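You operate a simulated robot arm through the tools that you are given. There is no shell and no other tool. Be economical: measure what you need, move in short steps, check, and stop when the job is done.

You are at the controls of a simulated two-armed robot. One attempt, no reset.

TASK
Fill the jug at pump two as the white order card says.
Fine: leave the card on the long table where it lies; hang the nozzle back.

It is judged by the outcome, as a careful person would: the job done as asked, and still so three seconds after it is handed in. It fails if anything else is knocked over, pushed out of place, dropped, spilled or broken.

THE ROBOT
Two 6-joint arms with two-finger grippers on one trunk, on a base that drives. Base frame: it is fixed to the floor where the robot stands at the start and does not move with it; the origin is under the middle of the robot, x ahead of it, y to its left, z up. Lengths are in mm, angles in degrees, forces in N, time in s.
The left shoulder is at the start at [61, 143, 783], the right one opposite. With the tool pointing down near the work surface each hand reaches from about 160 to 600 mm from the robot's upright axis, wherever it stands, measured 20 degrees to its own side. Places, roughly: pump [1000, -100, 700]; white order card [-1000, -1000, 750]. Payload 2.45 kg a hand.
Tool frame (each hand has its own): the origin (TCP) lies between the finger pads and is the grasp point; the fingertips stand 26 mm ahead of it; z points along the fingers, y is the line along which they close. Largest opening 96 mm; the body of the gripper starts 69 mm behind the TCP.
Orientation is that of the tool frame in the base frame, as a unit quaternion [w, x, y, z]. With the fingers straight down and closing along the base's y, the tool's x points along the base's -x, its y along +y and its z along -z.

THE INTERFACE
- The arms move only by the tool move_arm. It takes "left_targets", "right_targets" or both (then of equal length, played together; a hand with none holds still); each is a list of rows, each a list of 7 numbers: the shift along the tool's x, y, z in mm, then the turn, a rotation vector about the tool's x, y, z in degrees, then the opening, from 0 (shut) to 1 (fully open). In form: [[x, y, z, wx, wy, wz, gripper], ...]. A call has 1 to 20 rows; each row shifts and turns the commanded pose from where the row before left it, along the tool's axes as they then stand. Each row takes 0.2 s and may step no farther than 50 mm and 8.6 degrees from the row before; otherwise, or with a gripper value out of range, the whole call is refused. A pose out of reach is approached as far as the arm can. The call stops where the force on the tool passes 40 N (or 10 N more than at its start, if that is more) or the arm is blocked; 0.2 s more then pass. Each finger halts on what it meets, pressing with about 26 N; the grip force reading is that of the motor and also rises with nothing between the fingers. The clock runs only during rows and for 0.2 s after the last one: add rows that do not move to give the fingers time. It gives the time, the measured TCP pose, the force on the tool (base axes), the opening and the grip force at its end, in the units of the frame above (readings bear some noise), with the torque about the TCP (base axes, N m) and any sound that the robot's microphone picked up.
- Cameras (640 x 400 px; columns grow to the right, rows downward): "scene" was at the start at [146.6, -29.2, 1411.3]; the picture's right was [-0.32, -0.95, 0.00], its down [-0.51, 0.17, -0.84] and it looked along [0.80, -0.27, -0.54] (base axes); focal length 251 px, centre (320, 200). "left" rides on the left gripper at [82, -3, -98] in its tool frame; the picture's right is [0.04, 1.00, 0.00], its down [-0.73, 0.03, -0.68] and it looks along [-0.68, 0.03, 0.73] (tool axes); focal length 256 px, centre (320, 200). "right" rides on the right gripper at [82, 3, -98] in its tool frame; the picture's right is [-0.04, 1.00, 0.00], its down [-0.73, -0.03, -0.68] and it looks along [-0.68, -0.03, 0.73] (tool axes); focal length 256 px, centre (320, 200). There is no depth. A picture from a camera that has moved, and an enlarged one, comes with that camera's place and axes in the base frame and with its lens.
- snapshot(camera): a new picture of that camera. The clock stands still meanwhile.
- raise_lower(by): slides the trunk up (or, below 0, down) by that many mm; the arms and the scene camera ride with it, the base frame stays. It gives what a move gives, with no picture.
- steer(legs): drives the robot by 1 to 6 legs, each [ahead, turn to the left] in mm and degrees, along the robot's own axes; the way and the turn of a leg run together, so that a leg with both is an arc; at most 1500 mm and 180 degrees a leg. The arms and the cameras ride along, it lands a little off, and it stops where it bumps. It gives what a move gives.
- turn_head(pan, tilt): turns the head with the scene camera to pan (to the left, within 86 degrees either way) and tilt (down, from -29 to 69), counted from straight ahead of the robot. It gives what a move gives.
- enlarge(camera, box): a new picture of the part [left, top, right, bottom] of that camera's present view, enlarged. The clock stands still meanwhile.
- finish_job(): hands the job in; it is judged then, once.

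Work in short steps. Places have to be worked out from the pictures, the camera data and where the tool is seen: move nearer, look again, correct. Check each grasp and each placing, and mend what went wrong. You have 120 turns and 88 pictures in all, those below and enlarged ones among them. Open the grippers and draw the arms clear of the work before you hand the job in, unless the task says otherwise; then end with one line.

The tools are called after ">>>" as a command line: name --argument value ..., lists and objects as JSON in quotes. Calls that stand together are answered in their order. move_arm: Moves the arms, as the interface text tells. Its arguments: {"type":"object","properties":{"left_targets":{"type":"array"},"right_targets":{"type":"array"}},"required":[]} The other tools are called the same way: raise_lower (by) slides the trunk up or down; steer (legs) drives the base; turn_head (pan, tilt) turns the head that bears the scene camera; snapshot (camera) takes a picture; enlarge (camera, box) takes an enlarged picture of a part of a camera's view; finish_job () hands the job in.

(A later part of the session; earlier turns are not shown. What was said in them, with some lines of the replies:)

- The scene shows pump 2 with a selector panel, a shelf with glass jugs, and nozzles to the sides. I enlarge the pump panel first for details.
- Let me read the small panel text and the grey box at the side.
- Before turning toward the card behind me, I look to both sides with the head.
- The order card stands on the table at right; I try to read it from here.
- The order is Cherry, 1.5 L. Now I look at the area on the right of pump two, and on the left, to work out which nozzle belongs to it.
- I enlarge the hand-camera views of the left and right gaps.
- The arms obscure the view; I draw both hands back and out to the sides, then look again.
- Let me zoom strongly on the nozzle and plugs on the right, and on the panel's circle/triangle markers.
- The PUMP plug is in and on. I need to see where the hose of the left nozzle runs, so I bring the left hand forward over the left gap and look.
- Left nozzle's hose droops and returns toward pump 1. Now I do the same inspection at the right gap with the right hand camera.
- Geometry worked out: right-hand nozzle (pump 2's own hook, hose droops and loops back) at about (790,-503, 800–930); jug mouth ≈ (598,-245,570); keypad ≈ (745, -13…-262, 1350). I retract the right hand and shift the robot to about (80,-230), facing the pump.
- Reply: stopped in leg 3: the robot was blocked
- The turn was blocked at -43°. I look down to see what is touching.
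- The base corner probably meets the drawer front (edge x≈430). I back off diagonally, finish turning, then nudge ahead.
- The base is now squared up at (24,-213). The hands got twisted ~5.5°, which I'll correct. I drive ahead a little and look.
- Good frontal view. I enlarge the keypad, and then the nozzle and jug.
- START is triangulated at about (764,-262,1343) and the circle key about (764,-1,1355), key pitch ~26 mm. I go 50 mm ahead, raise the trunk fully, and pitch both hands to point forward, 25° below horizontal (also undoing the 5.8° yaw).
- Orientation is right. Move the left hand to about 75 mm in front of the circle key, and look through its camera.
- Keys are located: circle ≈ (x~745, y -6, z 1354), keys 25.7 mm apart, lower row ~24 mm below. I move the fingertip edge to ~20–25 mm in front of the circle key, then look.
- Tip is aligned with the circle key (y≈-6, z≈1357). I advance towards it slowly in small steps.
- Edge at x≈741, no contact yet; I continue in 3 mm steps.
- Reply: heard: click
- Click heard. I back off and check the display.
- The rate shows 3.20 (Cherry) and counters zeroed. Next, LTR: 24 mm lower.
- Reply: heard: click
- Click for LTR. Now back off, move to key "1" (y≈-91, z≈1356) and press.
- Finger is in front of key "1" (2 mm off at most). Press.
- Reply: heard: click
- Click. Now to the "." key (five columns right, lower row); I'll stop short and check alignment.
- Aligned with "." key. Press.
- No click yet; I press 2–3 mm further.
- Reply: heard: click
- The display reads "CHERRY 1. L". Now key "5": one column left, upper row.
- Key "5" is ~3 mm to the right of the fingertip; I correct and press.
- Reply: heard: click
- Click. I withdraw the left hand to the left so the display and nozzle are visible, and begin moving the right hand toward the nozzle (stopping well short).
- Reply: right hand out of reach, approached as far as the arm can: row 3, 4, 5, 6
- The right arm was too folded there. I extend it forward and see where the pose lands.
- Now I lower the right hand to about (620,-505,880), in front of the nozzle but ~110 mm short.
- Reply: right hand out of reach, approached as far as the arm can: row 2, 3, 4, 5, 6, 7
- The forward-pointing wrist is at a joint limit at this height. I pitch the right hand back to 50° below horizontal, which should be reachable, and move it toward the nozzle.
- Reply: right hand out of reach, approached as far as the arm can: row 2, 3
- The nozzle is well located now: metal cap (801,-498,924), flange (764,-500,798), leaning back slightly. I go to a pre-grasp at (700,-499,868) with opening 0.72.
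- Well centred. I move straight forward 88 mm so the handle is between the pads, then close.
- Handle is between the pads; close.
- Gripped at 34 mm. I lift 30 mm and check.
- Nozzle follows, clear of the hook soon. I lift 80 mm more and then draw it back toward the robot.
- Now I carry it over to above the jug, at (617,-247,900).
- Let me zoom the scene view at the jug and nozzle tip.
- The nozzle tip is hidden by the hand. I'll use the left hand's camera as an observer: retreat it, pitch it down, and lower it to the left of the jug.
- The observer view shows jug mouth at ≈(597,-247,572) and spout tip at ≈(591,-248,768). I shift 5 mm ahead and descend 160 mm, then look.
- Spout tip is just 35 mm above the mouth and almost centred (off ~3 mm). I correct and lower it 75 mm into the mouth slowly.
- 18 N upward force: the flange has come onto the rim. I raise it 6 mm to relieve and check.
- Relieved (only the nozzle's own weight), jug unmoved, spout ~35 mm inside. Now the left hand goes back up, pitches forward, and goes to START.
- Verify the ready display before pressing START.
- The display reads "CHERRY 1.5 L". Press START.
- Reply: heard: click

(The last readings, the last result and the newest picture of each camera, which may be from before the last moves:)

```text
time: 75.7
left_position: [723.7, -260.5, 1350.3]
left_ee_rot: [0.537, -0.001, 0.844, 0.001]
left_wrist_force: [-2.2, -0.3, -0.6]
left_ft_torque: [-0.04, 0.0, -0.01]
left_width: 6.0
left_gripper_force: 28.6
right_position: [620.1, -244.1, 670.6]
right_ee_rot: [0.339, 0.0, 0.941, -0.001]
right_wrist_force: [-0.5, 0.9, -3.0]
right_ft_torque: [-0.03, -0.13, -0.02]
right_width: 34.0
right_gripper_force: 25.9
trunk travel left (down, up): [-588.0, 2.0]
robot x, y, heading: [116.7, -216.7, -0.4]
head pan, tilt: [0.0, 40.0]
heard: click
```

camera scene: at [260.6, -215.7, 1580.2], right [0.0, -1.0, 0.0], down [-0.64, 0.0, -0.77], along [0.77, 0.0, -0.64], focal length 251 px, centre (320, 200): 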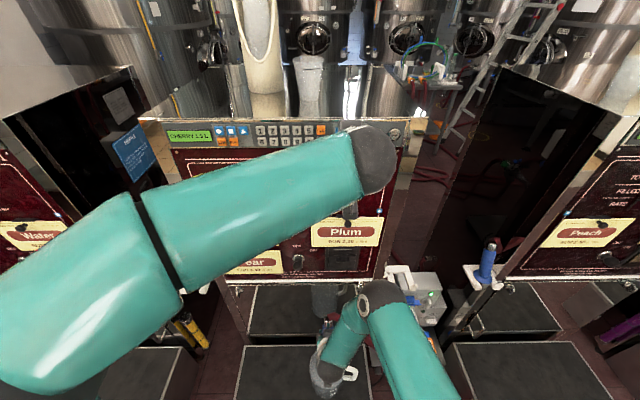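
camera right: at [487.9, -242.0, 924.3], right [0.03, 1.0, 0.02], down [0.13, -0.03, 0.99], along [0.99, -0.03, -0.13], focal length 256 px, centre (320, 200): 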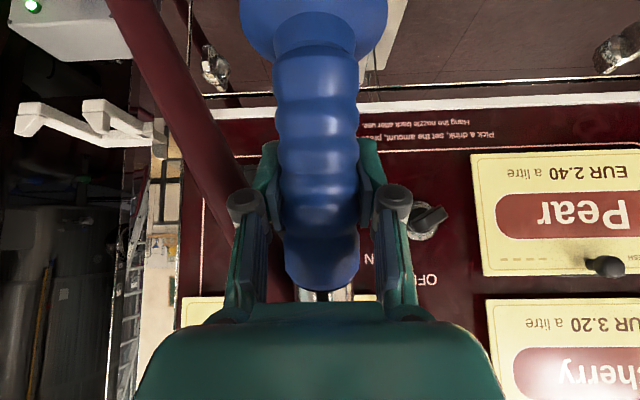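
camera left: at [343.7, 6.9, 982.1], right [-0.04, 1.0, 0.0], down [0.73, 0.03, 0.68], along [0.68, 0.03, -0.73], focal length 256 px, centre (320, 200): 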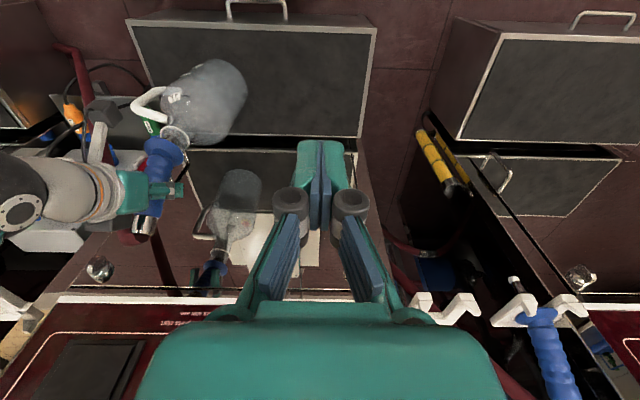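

Click heard. I back the left hand off and move it left to see the display.

>>> move_arm --left_targets '[[8.5, 0, -18.1, 0, 0, 0, 0], [16.9, 0, -36.2, 0, 0, 0, 0], [0, 45, 0, 0, 0, 0, 0], [0, 45, 0, 0, 0, 0, 0], [0, 45, 0, 0, 0, 0, 0], [0, 45, 0, 0, 0, 0, 0], [0, 45, 0, 0, 0, 0, 0]]'

>>> enlarge --camera "scene" --box '[150, 110, 420, 400]'

```text
time: 77.3
left_position: [662.3, -34.8, 1353.1]
left_ee_rot: [0.537, 0.0, 0.844, 0.0]
left_wrist_force: [0.2, 0.6, -0.4]
left_ft_torque: [-0.02, 0.0, -0.04]
left_width: 0.0
left_gripper_force: 28.4
right_position: [619.1, -243.6, 670.1]
right_ee_rot: [0.339, 0.0, 0.941, -0.001]
right_wrist_force: [1.9, 0.3, -2.4]
right_ft_torque: [-0.04, -0.23, -0.03]
right_width: 34.1
right_gripper_force: 26.0
trunk travel left (down, up): [-588.0, 2.0]
robot x, y, heading: [113.5, -218.9, -0.1]
head pan, tilt: [0.0, 40.0]
```

```text
1.38 times, centred on (285, 255) of scene
camera zoom: at [261.4, -215.4, 1580.1], right [0.0, -1.0, 0.0], down [-0.64, 0.0, -0.77], along [0.77, 0.0, -0.64], focal length 346 px, centre (368, 124)
```

zoom: 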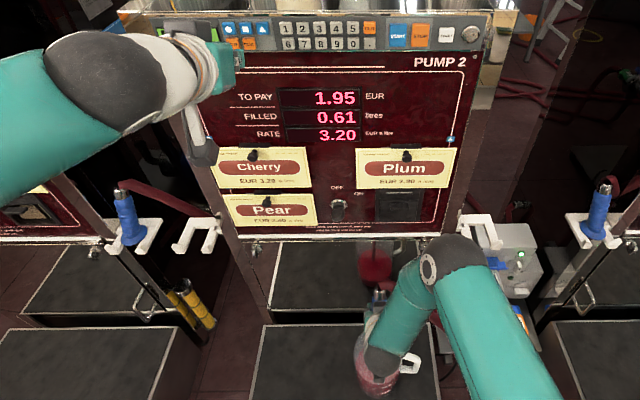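

It is filling (0.61 L so far, jug turning red). I hold still for ~3 s.

>>> move_arm --left_targets '[[0, 0, 0, 0, 0, 0, 0], [0, 0, 0, 0, 0, 0, 0], [0, 0, 0, 0, 0, 0, 0], [0, 0, 0, 0, 0, 0, 0], [0, 0, 0, 0, 0, 0, 0], [0, 0, 0, 0, 0, 0, 0], [0, 0, 0, 0, 0, 0, 0], [0, 0, 0, 0, 0, 0, 0], [0, 0, 0, 0, 0, 0, 0], [0, 0, 0, 0, 0, 0, 0], [0, 0, 0, 0, 0, 0, 0], [0, 0, 0, 0, 0, 0, 0], [0, 0, 0, 0, 0, 0, 0], [0, 0, 0, 0, 0, 0, 0], [0, 0, 0, 0, 0, 0, 0], [0, 0, 0, 0, 0, 0, 0]]'

>>> enlarge --camera "scene" --box '[150, 110, 420, 400]'

```text
time: 80.7
left_position: [662.4, -36.6, 1353.5]
left_ee_rot: [0.538, 0.0, 0.843, 0.0]
left_wrist_force: [0.2, -0.8, -0.3]
left_ft_torque: [0.03, -0.01, 0.02]
left_width: 0.0
left_gripper_force: 28.7
right_position: [621.0, -243.3, 670.7]
right_ee_rot: [0.339, 0.0, 0.941, -0.001]
right_wrist_force: [3.3, -0.1, -1.0]
right_ft_torque: [-0.04, -0.39, 0.03]
right_width: 34.0
right_gripper_force: 25.8
trunk travel left (down, up): [-588.0, 2.0]
robot x, y, heading: [113.2, -213.8, -0.2]
head pan, tilt: [0.0, 40.0]
```

```text
1.38 times, centred on (285, 255) of scene
camera zoom: at [261.8, -216.6, 1580.1], right [0.0, -1.0, 0.0], down [-0.64, 0.0, -0.77], along [0.77, 0.0, -0.64], focal length 346 px, centre (368, 124)
```

zoom: 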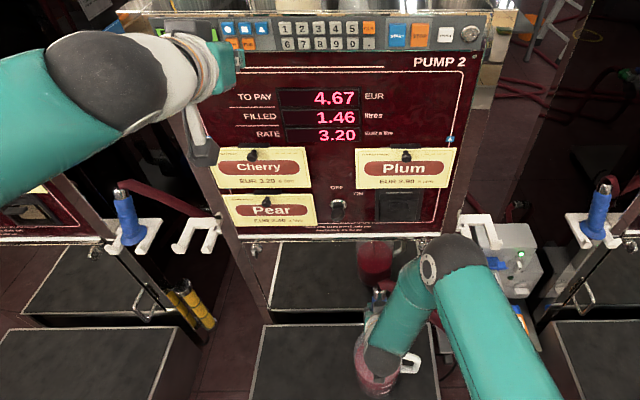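

1.46 L – nearly there. Meanwhile I bring the left hand back to its observer pose.

>>> move_arm --left_targets '[[16.9, 5, -36.2, 0, 0, 0, 0], [16.9, 5, -36.2, 0, 0, 0, 0], [16.9, 5, -36.2, 0, 0, 0, 0], [16.9, 5, -36.2, 0, 0, 0, 0], [16.9, 0, -36.2, 0, 0, 0, 0], [0, 0, 0, 0, 8.1, 0, 0], [0, 0, 0, 0, 8.1, 0, 0], [0, 0, 0, 0, 8.1, 0, 0], [0, 0, 0, 0, 8.1, 0, 0], [0, 0, 0, 0, 8.1, 0, 0], [0, 0, 0, 0, 8.1, 0, 0], [0, 0, 0, 0, 8.1, 0, 0], [0, 0, 0, 0, 8.2, 0, 0]]'

>>> move_arm --left_targets '[[4, 2, 43, 0, 0, 0, 0], [4, 2, 43, 0, 0, 0, 0], [4, 2, 43, 0, 0, 0, 0], [4, 2, 43, 0, 0, 0, 0], [4, 2, 43, 0, 0, 0, 0], [4, 2, 43, 0, 0, 0, 0], [4, 2, 43, 0, 0, 0, 0], [4, 2, 43, 0, 0, 0, 0], [4, 2, 43, 0, 0, 0, 0], [4, 2, 43, 0, 0, 0, 0], [4, 2, 43, 0, 0, 0, 0]]'

>>> snapshot --camera "left"

>>> enlarge --camera "scene" --box '[150, 100, 420, 240]'

```text
time: 83.5
left_position: [464.9, -16.2, 1350.4]
left_ee_rot: [-0.001, 0.0, 1.0, 0.0]
left_wrist_force: [0.9, 0.6, -0.3]
left_ft_torque: [-0.02, 0.0, 0.03]
left_width: 0.0
left_gripper_force: 28.8
right_position: [621.1, -243.2, 669.7]
right_ee_rot: [0.339, 0.0, 0.941, -0.001]
right_wrist_force: [2.9, 0.6, -3.2]
right_ft_torque: [0.0, -0.5, 0.0]
right_width: 34.0
right_gripper_force: 26.1
trunk travel left (down, up): [-588.0, 2.0]
robot x, y, heading: [115.6, -213.6, -0.3]
head pan, tilt: [0.0, 40.0]
```

```text
time: 85.9
left_position: [424.2, 8.0, 875.5]
left_ee_rot: [-0.001, 0.0, 1.0, -0.002]
left_wrist_force: [1.2, 0.0, -0.1]
left_ft_torque: [-0.02, 0.01, 0.02]
left_width: 0.0
left_gripper_force: 28.5
right_position: [621.6, -244.3, 670.0]
right_ee_rot: [0.338, 0.0, 0.941, -0.001]
right_wrist_force: [3.2, -1.1, -3.8]
right_ft_torque: [-0.04, -0.46, 0.03]
right_width: 33.8
right_gripper_force: 25.5
trunk travel left (down, up): [-588.0, 2.0]
robot x, y, heading: [114.2, -216.5, -0.3]
head pan, tilt: [0.0, 40.0]
```

```text
29 pictures are left
camera left: at [344.0, 6.2, 974.7], right [-0.04, 1.0, 0.0], down [0.73, 0.03, 0.68], along [0.68, 0.03, -0.74], focal length 256 px, centre (320, 200)
```

left: 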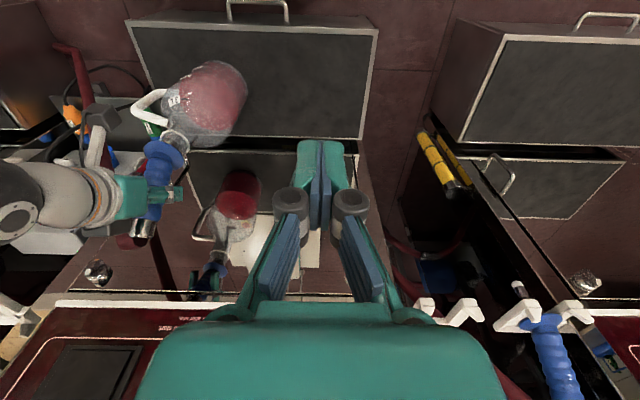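

```text
2.37 times, centred on (285, 170) of scene
camera zoom: at [263.3, -216.1, 1579.9], right [0.0, -1.0, 0.0], down [-0.64, 0.0, -0.76], along [0.76, 0.0, -0.64], focal length 595 px, centre (403, 271)
```

zoom: 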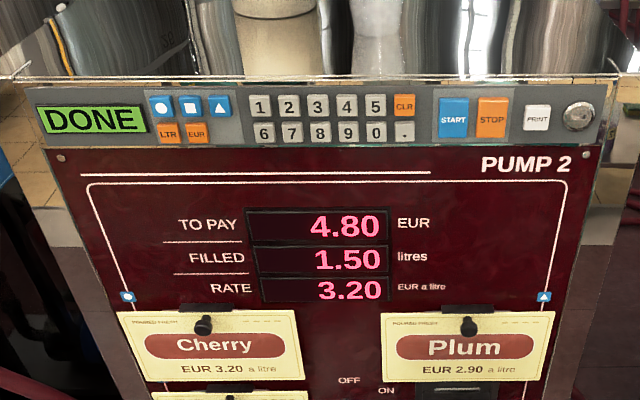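

DONE: 1.50 L. I nudge +3 mm x (to relieve the 3 N side contact) and lift the nozzle out, slowly at first.

>>> move_arm --right_targets '[[-2.3, 0, 1.9, 0, 0, 0, 0], [-5.1, 0, -6.1, 0, 0, 0, 0], [-6.4, 0, -7.7, 0, 0, 0, 0], [-6.4, 0, -7.7, 0, 0, 0, 0], [-6.4, 0, -7.7, 0, 0, 0, 0], [-12.9, 0, -15.3, 0, 0, 0, 0], [-12.9, 0, -15.3, 0, 0, 0, 0], [0, 0, 0, 0, 0, 0, 0]]'

>>> enlarge --camera "left" --box '[0, 40, 320, 260]'

```text
time: 87.7
left_position: [424.2, 8.6, 877.4]
left_ee_rot: [0.0, 0.0, 1.0, 0.001]
left_wrist_force: [0.6, 1.0, -0.1]
left_ft_torque: [0.0, 0.01, 0.02]
left_width: 0.0
left_gripper_force: 28.4
right_position: [624.5, -243.8, 748.7]
right_ee_rot: [0.338, -0.001, 0.941, 0.0]
right_wrist_force: [0.8, -0.2, -2.5]
right_ft_torque: [-0.01, -0.12, 0.01]
right_width: 34.0
right_gripper_force: 25.7
trunk travel left (down, up): [-588.0, 2.0]
robot x, y, heading: [111.5, -216.1, -0.1]
head pan, tilt: [0.0, 40.0]
```

```text
1.82 times, centred on (160, 150) of left
camera zoom: at [343.6, 6.3, 975.3], right [-0.04, 1.0, 0.0], down [0.73, 0.03, 0.68], along [0.68, 0.03, -0.73], focal length 465 px, centre (611, 291)
```

zoom: 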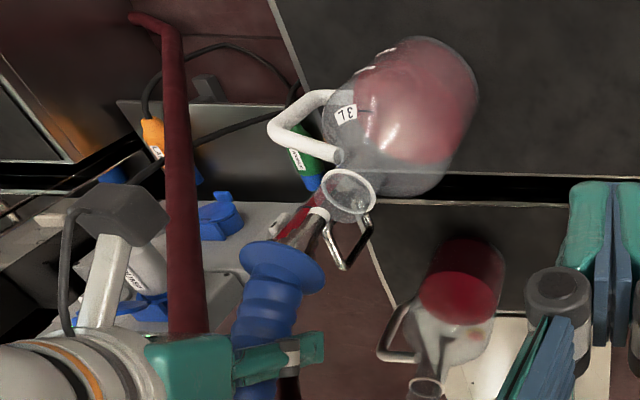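

Clear, jug undisturbed. Now retrace: up to z 900, then over to (690,-500,978).

>>> move_arm --right_targets '[[-24.3, 0, -29, 0, 0, 0, 0], [-24.3, 0, -29, 0, 0, 0, 0], [-24.3, 0, -29, 0, 0, 0, 0], [-24.3, 0, -29, 0, 0, 0, 0], [-14.5, -36.5, -2.6, 0, 0, 0, 0], [-14.5, -36.5, -2.6, 0, 0, 0, 0], [-14.5, -36.5, -2.6, 0, 0, 0, 0], [-14.5, -36.5, -2.6, 0, 0, 0, 0], [-14.5, -36.5, -2.6, 0, 0, 0, 0], [-14.5, -36.5, -2.6, 0, 0, 0, 0], [-14.5, -36.5, -2.6, 0, 0, 0, 0], [0, 0, 0, 0, 0, 0, 0]]'

>>> snapshot --camera "right"

>>> enlarge --camera "scene" --box '[300, 220, 500, 400]'

```text
time: 90.3
left_position: [424.8, 9.6, 876.9]
left_ee_rot: [0.0, 0.001, 1.0, 0.0]
left_wrist_force: [0.8, 0.1, -0.5]
left_ft_torque: [0.02, 0.0, -0.02]
left_width: 0.1
left_gripper_force: 28.7
right_position: [690.4, -499.5, 979.1]
right_ee_rot: [0.339, 0.0, 0.941, 0.0]
right_wrist_force: [0.5, -0.7, -3.5]
right_ft_torque: [0.03, -0.1, -0.03]
right_width: 34.1
right_gripper_force: 26.3
trunk travel left (down, up): [-588.0, 2.0]
robot x, y, heading: [114.9, -215.7, -0.1]
head pan, tilt: [0.0, 40.0]
```

```text
26 pictures are left
camera right: at [564.5, -495.7, 1002.9], right [0.03, 1.0, 0.02], down [0.13, -0.03, 0.99], along [0.99, -0.03, -0.13], focal length 256 px, centre (320, 200)
```

right: 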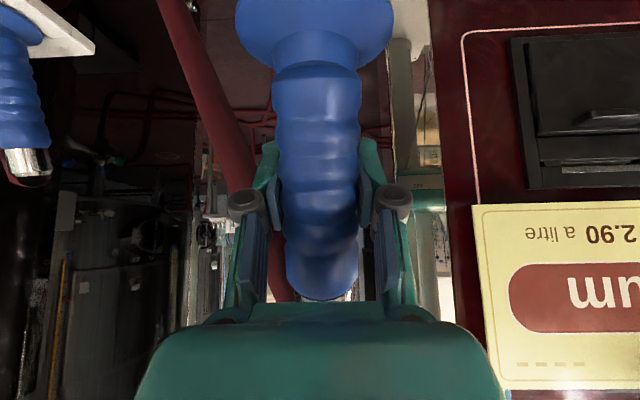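

```text
2.22 times, centred on (400, 310) of scene
camera zoom: at [261.9, -216.2, 1580.1], right [0.0, -1.0, 0.0], down [-0.64, 0.0, -0.77], along [0.77, 0.0, -0.64], focal length 558 px, centre (142, -44)
```

zoom: 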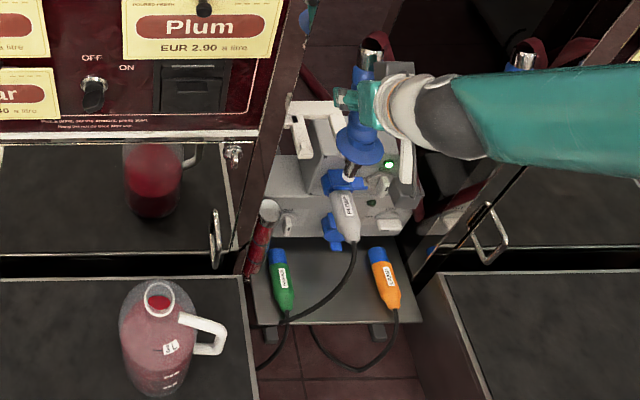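

The nozzle turned a few degrees in the grip (spout toward me). I rotate the hand by -6° to compensate, then move forward over the hook.

>>> move_arm --right_targets '[[0, 0, 0, 0, -6, 0, 0], [0, 0, 0, 0, 0, 0, 0], [-16.9, 0, 17.7, 0, 0, 0, 0], [-16.9, 0, 17.7, 0, 0, 0, 0], [-16.9, 0, 17.7, 0, 0, 0, 0], [-16.9, 0, 17.7, 0, 0, 0, 0], [0, 0, 0, 0, 0, 0, 0]]'

>>> snapshot --camera "right"

>>> enlarge --camera "scene" --box '[340, 220, 460, 310]'

>>> enlarge --camera "left" --box '[0, 100, 160, 340]'

```text
time: 91.9
left_position: [425.2, 8.7, 877.0]
left_ee_rot: [0.001, 0.0, 1.0, 0.0]
left_wrist_force: [0.0, 0.3, 0.0]
left_ft_torque: [-0.03, 0.02, -0.01]
left_width: 0.1
left_gripper_force: 28.5
right_position: [790.2, -499.2, 977.7]
right_ee_rot: [0.388, 0.001, 0.922, -0.001]
right_wrist_force: [-0.3, 0.3, -2.2]
right_ft_torque: [0.0, -0.07, -0.01]
right_width: 33.7
right_gripper_force: 25.8
trunk travel left (down, up): [-588.0, 2.0]
robot x, y, heading: [113.1, -217.8, -0.1]
head pan, tilt: [0.0, 40.0]
```

```text
24 pictures are left
camera right: at [661.9, -495.2, 988.4], right [0.03, 1.0, 0.03], down [0.03, -0.03, 1.0], along [1.0, -0.03, -0.03], focal length 256 px, centre (320, 200)
```

right: 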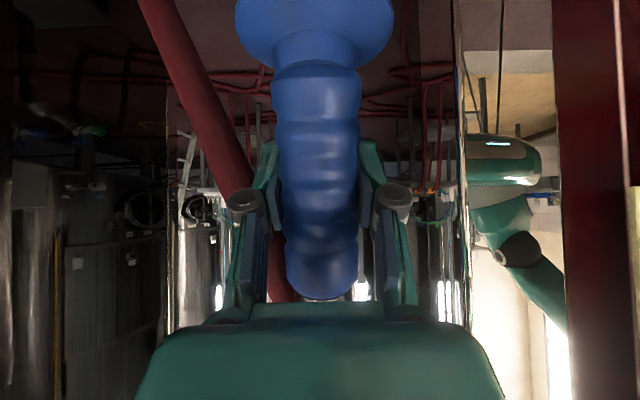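

```text
4.44 times, centred on (400, 265) of scene
camera zoom: at [261.2, -216.7, 1580.2], right [0.0, -1.0, 0.0], down [-0.64, 0.0, -0.77], along [0.77, 0.0, -0.64], focal length 1115 px, centre (-36, -89)
```

zoom: 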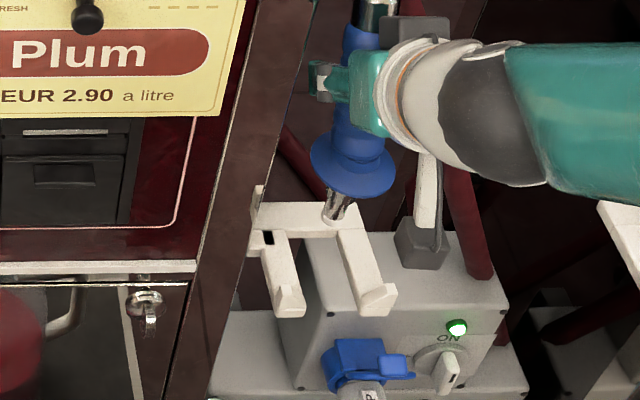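

```text
1.67 times, centred on (80, 220) of left
camera zoom: at [343.2, 6.2, 975.4], right [-0.04, 1.0, 0.0], down [0.73, 0.03, 0.68], along [0.68, 0.03, -0.73], focal length 427 px, centre (720, 167)
```

zoom: 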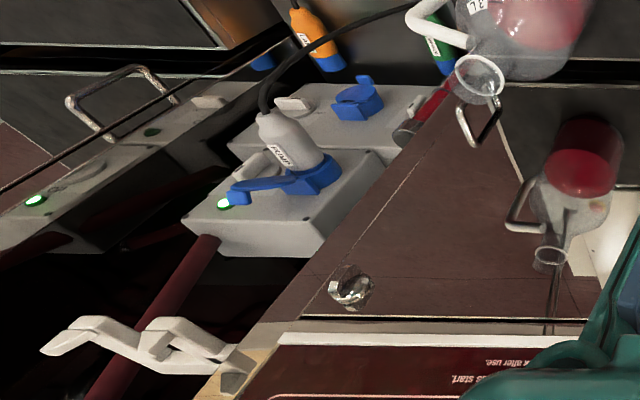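

The spout is above the middle of the fork (fork y centre -499, prongs x 727–795; flange about x 766–776). I descend 80 mm first.

>>> move_arm --right_targets '[[14.5, 0, 13.7, 0, 0, 0, 0], [14.5, 0, 13.7, 0, 0, 0, 0], [14.5, 0, 13.7, 0, 0, 0, 0], [14.5, 0, 13.7, 0, 0, 0, 0], [0, 0, 0, 0, 0, 0, 0]]'

>>> enlarge --camera "scene" --box '[340, 230, 460, 320]'

>>> snapshot --camera "right"

```text
time: 93.1
left_position: [424.7, 8.1, 877.2]
left_ee_rot: [0.0, 0.0, 1.0, 0.0]
left_wrist_force: [0.2, -1.1, -0.2]
left_ft_torque: [-0.03, 0.0, -0.02]
left_width: 0.1
left_gripper_force: 28.7
right_position: [787.7, -500.2, 897.3]
right_ee_rot: [0.387, 0.0, 0.922, 0.0]
right_wrist_force: [0.1, 0.1, -2.9]
right_ft_torque: [-0.02, -0.05, -0.02]
right_width: 34.1
right_gripper_force: 26.2
trunk travel left (down, up): [-588.0, 2.0]
robot x, y, heading: [118.0, -217.7, -0.2]
head pan, tilt: [0.0, 40.0]
```

```text
4.44 times, centred on (400, 275) of scene
camera zoom: at [261.5, -216.5, 1580.1], right [0.0, -1.0, 0.0], down [-0.64, 0.0, -0.77], along [0.77, 0.0, -0.64], focal length 1115 px, centre (-36, -133)
```

zoom: 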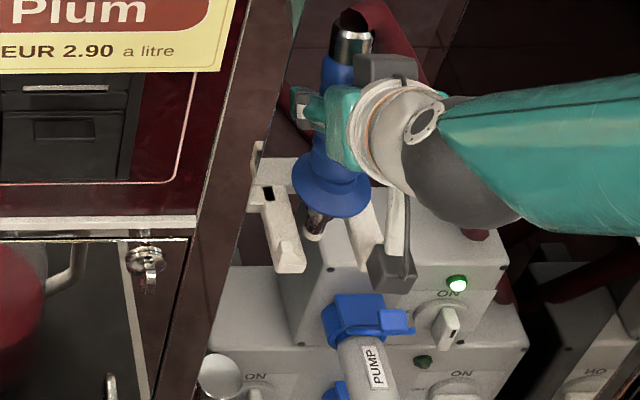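

```text
20 pictures are left
camera right: at [661.2, -496.0, 909.1], right [0.03, 1.0, 0.03], down [0.03, -0.03, 1.0], along [1.0, -0.03, -0.03], focal length 256 px, centre (320, 200)
```

right: 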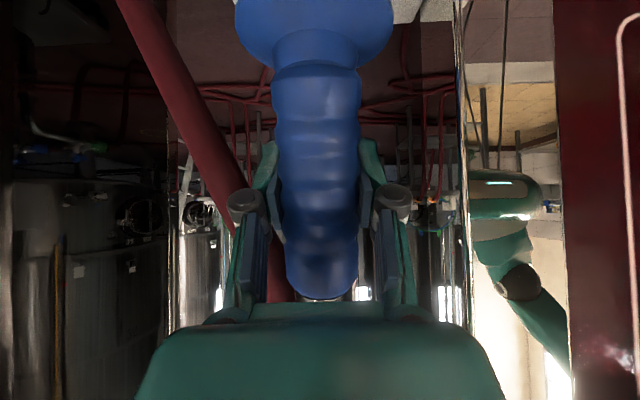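

The spout is between the prongs. I descend 24 mm more slowly.

>>> move_arm --right_targets '[[4.3, 0, 4.2, 0, 0, 0, 0], [4.3, 0, 4.2, 0, 0, 0, 0], [4.3, 0, 4.2, 0, 0, 0, 0], [4.3, 0, 4.2, 0, 0, 0, 0], [0, 0, 0, 0, 0, 0, 0]]'

>>> move_arm --right_targets '[[2.1, 0, 2.1, 0, 0, 0, 0], [0, 0, 0, 0, 0, 0, 0]]'

```text
time: 94.3
left_position: [424.4, 8.2, 876.5]
left_ee_rot: [0.0, 0.0, 1.0, 0.0]
left_wrist_force: [0.1, 0.1, -0.6]
left_ft_torque: [0.01, -0.01, -0.04]
left_width: 0.3
left_gripper_force: 28.7
right_position: [788.3, -498.8, 874.0]
right_ee_rot: [0.388, 0.0, 0.922, -0.001]
right_wrist_force: [0.3, -0.1, -2.9]
right_ft_torque: [0.02, -0.09, -0.01]
right_width: 34.3
right_gripper_force: 26.1
trunk travel left (down, up): [-588.0, 2.0]
robot x, y, heading: [121.0, -217.4, -0.3]
head pan, tilt: [0.0, 40.0]
```

```text
time: 94.9
left_position: [424.1, 8.6, 876.7]
left_ee_rot: [-0.001, -0.001, 1.0, 0.001]
left_wrist_force: [-1.2, -0.1, 0.1]
left_ft_torque: [0.0, 0.02, 0.04]
left_width: 0.2
left_gripper_force: 28.9
right_position: [789.0, -499.0, 870.9]
right_ee_rot: [0.388, 0.0, 0.922, -0.001]
right_wrist_force: [0.1, 0.0, -2.8]
right_ft_torque: [-0.02, -0.03, 0.01]
right_width: 33.7
right_gripper_force: 25.9
trunk travel left (down, up): [-588.0, 2.0]
robot x, y, heading: [112.0, -218.1, -0.1]
head pan, tilt: [0.0, 40.0]
```

Not seated yet; 3 mm steps more.

>>> move_arm --right_targets '[[1.4, 0, 1.4, 0, 0, 0, 0], [0.7, 0, 0.7, 0, 0, 0, 0], [0, 0, 0, 0, 0, 0, 0]]'

>>> move_arm --right_targets '[[1.4, 0, 1.4, 0, 0, 0, 0], [0.7, 0, 0.7, 0, 0, 0, 0], [0, 0, 0, 0, 0, 0, 0]]'

>>> enlarge --camera "scene" --box '[340, 230, 460, 320]'

```text
time: 95.7
left_position: [424.0, 8.8, 877.0]
left_ee_rot: [0.0, 0.0, 1.0, 0.0]
left_wrist_force: [0.6, 0.4, -1.1]
left_ft_torque: [-0.02, 0.02, 0.0]
left_width: 0.1
left_gripper_force: 28.4
right_position: [788.3, -498.5, 868.8]
right_ee_rot: [0.388, 0.0, 0.922, -0.001]
right_wrist_force: [0.3, 0.4, -2.4]
right_ft_torque: [-0.04, -0.08, 0.0]
right_width: 33.9
right_gripper_force: 25.7
trunk travel left (down, up): [-588.0, 2.0]
robot x, y, heading: [116.4, -212.0, -0.3]
head pan, tilt: [0.0, 40.0]
```

```text
time: 96.5
left_position: [423.8, 8.5, 876.9]
left_ee_rot: [-0.001, 0.0, 1.0, 0.001]
left_wrist_force: [0.8, 1.0, -0.6]
left_ft_torque: [0.0, 0.02, -0.03]
left_width: 0.1
left_gripper_force: 28.8
right_position: [788.2, -499.0, 865.0]
right_ee_rot: [0.388, 0.0, 0.922, -0.001]
right_wrist_force: [-0.2, 0.1, -2.2]
right_ft_torque: [-0.01, -0.1, -0.01]
right_width: 33.8
right_gripper_force: 26.6
trunk travel left (down, up): [-588.0, 2.0]
robot x, y, heading: [115.0, -216.4, -0.3]
head pan, tilt: [0.0, 40.0]
```

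```text
4.44 times, centred on (400, 275) of scene
camera zoom: at [261.9, -216.7, 1580.1], right [0.0, -1.0, 0.0], down [-0.64, 0.0, -0.77], along [0.77, 0.0, -0.64], focal length 1115 px, centre (-36, -133)
```

zoom: 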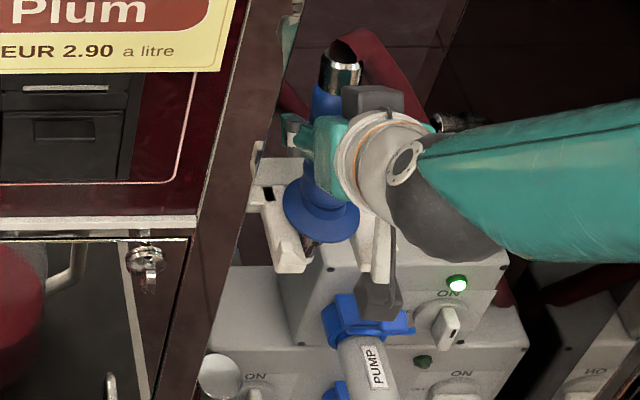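

Nearly at the original place. A few more millimetres until the force changes.

>>> move_arm --right_targets '[[1.4, 0, 1.4, 0, 0, 0, 0], [0.7, 0, 0.7, 0, 0, 0, 0], [0, 0, 0, 0, 0, 0, 0]]'

>>> move_arm --right_targets '[[1.4, 0, 1.4, 0, 0, 0, 0], [0, 0, 0, 0, 0, 0, 0]]'

```text
time: 97.3
left_position: [424.1, 8.9, 877.0]
left_ee_rot: [0.001, 0.0, 1.0, 0.0]
left_wrist_force: [-0.1, 0.4, -0.3]
left_ft_torque: [0.01, 0.0, -0.01]
left_width: 0.0
left_gripper_force: 28.1
right_position: [788.8, -498.6, 862.3]
right_ee_rot: [0.39, 0.0, 0.921, -0.002]
right_wrist_force: [0.7, 2.0, 3.3]
right_ft_torque: [-0.08, 0.09, -0.05]
right_width: 34.1
right_gripper_force: 25.7
trunk travel left (down, up): [-588.0, 2.0]
robot x, y, heading: [113.6, -215.2, -0.3]
head pan, tilt: [0.0, 40.0]
```

```text
time: 97.9
left_position: [423.6, 9.3, 878.8]
left_ee_rot: [0.001, 0.0, 1.0, -0.001]
left_wrist_force: [-0.1, 0.3, 0.0]
left_ft_torque: [0.01, 0.04, 0.0]
left_width: 0.0
left_gripper_force: 28.7
right_position: [787.6, -497.7, 863.5]
right_ee_rot: [0.39, -0.001, 0.921, -0.001]
right_wrist_force: [1.6, 2.1, 12.7]
right_ft_torque: [-0.03, 0.45, -0.04]
right_width: 34.2
right_gripper_force: 25.9
trunk travel left (down, up): [-588.0, 2.0]
robot x, y, heading: [117.3, -221.6, -0.2]
head pan, tilt: [0.0, 40.0]
```

Seated (12.7 N upward). I relieve 1.5 mm and open the gripper gently, then look.

>>> move_arm --right_targets '[[-1, 0, -1, 0, 0, 0, 0], [0, 0, 0, 0, 0, 0, 0.4], [0, 0, 0, 0, 0, 0, 0.55], [0, 0, 0, 0, 0, 0, 0.72], [0, 0, 0, 0, 0, 0, 0.72], [0, 0, 0, 0, 0, 0, 0.72]]'

>>> snapshot --camera "right"

>>> enlarge --camera "scene" --box '[340, 230, 460, 320]'

```text
time: 99.3
left_position: [424.1, 8.5, 877.9]
left_ee_rot: [0.0, 0.001, 1.0, 0.0]
left_wrist_force: [-0.8, -0.1, 0.1]
left_ft_torque: [0.01, -0.02, -0.01]
left_width: 0.0
left_gripper_force: 28.5
right_position: [787.7, -498.4, 862.8]
right_ee_rot: [0.387, 0.001, 0.922, -0.001]
right_wrist_force: [0.4, 0.2, -0.3]
right_ft_torque: [-0.01, -0.02, 0.02]
right_width: 69.1
right_gripper_force: 0.0
trunk travel left (down, up): [-588.0, 2.0]
robot x, y, heading: [115.5, -216.1, -0.1]
head pan, tilt: [0.0, 40.0]
```

```text
18 pictures are left
camera right: at [659.9, -494.4, 873.2], right [0.03, 1.0, 0.03], down [0.03, -0.03, 1.0], along [1.0, -0.03, -0.03], focal length 256 px, centre (320, 200)
```

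right: 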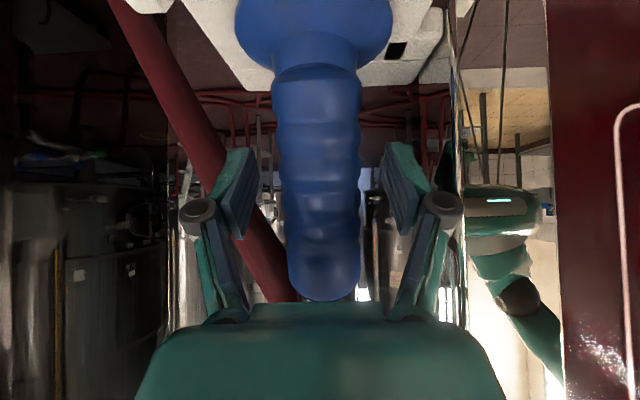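

```text
4.44 times, centred on (400, 275) of scene
camera zoom: at [261.5, -216.5, 1580.1], right [0.0, -1.0, 0.0], down [-0.64, 0.0, -0.77], along [0.77, 0.0, -0.64], focal length 1115 px, centre (-36, -133)
```

zoom: 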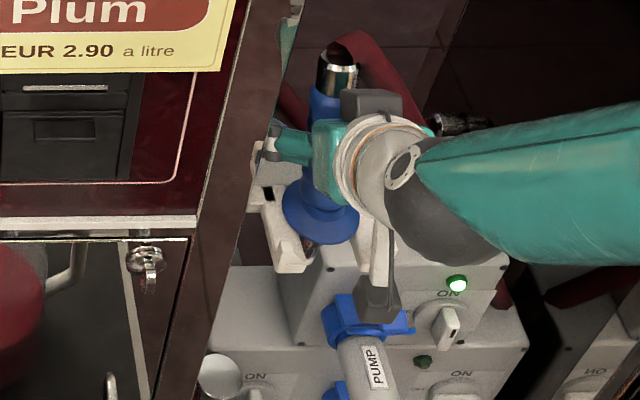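

Released; the nozzle stays in the fork. I withdraw straight back, then check.

>>> move_arm --right_targets '[[10, 0, -10.2, 0, 0, 0, 0.72], [18.1, 0, -18.6, 0, 0, 0, 0.72], [18.1, 0, -18.6, 0, 0, 0, 0.72], [18.1, 0, -18.6, 0, 0, 0, 0.72], [18.1, 0, -18.6, 0, 0, 0, 0.8], [0, -20, -30, 0, 0, 0, 1]]'

>>> snapshot --camera "right"

>>> snapshot --camera "scene"

```text
time: 100.7
left_position: [423.3, 8.0, 877.1]
left_ee_rot: [0.001, 0.0, 1.0, -0.001]
left_wrist_force: [-0.1, 0.1, 0.1]
left_ft_torque: [-0.01, -0.03, 0.01]
left_width: 0.0
left_gripper_force: 28.7
right_position: [648.6, -518.6, 884.3]
right_ee_rot: [0.388, 0.0, 0.922, -0.001]
right_wrist_force: [-0.2, 0.0, 0.5]
right_ft_torque: [0.0, 0.02, -0.01]
right_width: 96.1
right_gripper_force: 0.0
trunk travel left (down, up): [-588.0, 2.0]
robot x, y, heading: [113.9, -221.8, 0.1]
head pan, tilt: [0.0, 40.0]
```

```text
16 pictures are left
camera right: at [520.5, -515.1, 895.3], right [0.03, 1.0, 0.03], down [0.03, -0.03, 1.0], along [1.0, -0.03, -0.03], focal length 256 px, centre (320, 200)
```

right: 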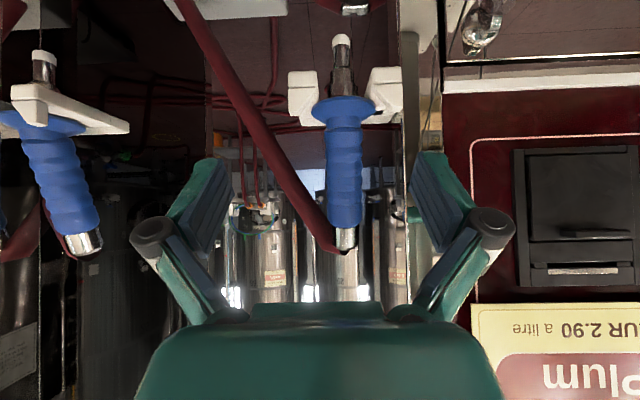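

```text
15 pictures are left
camera scene: at [259.8, -216.9, 1580.3], right [0.0, -1.0, 0.0], down [-0.64, 0.0, -0.77], along [0.77, 0.0, -0.64], focal length 251 px, centre (320, 200)
```

scene: 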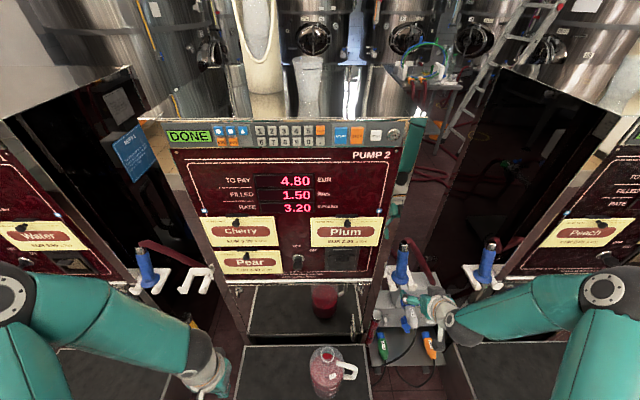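

The nozzle hangs as before, the display shows 1.50 L DONE, the jug stands upright in place. I draw both arms clear with open grippers and check a final time.

>>> move_arm --left_targets '[[15, 10, -30, 0, 0, 0, 1], [15, 10, -30, 0, 0, 0, 1], [15, 10, -30, 0, 0, 0, 1], [0, 0, 0, 0, 0, 0, 1], [0, 0, 0, 0, 0, 0, 1]]' --right_targets '[[1.8, -10, -29, 0, 0, 0, 1], [1.8, -10, -29, 0, 0, 0, 1], [1.8, -10, -29, 0, 0, 0, 1], [1.8, -10, -29, 0, 0, 0, 1], [0, 0, 0, 0, 0, 0, 1]]'

>>> enlarge --camera "scene" --box '[230, 200, 480, 400]'

```text
time: 101.9
left_position: [403.1, 41.8, 971.6]
left_ee_rot: [0.0, 0.0, 1.0, -0.001]
left_wrist_force: [-0.3, -0.1, -0.5]
left_ft_torque: [0.01, 0.0, 0.01]
left_width: 96.0
left_gripper_force: 0.0
left hand out of reach, approached as far as the arm can: row 1, 2, 3
right_position: [561.5, -558.2, 959.2]
right_ee_rot: [0.388, 0.0, 0.922, -0.001]
right_wrist_force: [-0.1, -1.0, -0.9]
right_ft_torque: [0.04, -0.01, 0.04]
right_width: 95.8
right_gripper_force: 0.0
trunk travel left (down, up): [-588.0, 2.0]
robot x, y, heading: [113.7, -216.4, -0.1]
head pan, tilt: [0.0, 40.0]
```

```text
2.00 times, centred on (355, 300) of scene
camera zoom: at [261.2, -216.8, 1580.1], right [0.0, -1.0, 0.0], down [-0.64, 0.0, -0.77], along [0.77, 0.0, -0.64], focal length 502 px, centre (250, 0)
```

zoom: 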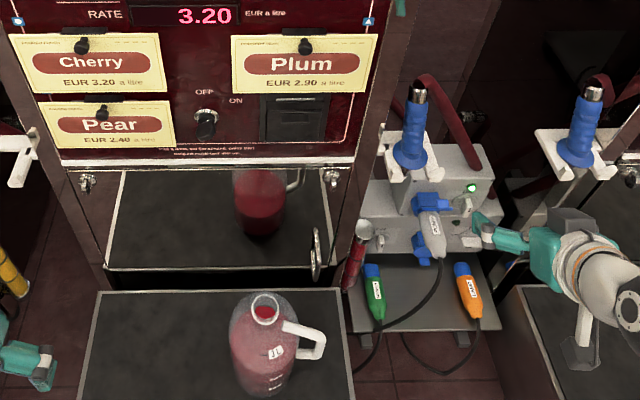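

Everything is in place: the jug is filled, the nozzle is hung, the plugs were not touched and both arms are clear. I hand the job in.

>>> finish_job

```text
The job is handed in.
```

The jug at pump two now holds 1.5 L of Cherry, as the white order card says; the pump display reads DONE at 1.50 litres, the nozzle is back on its hook, and the card was left untouched on the long table.
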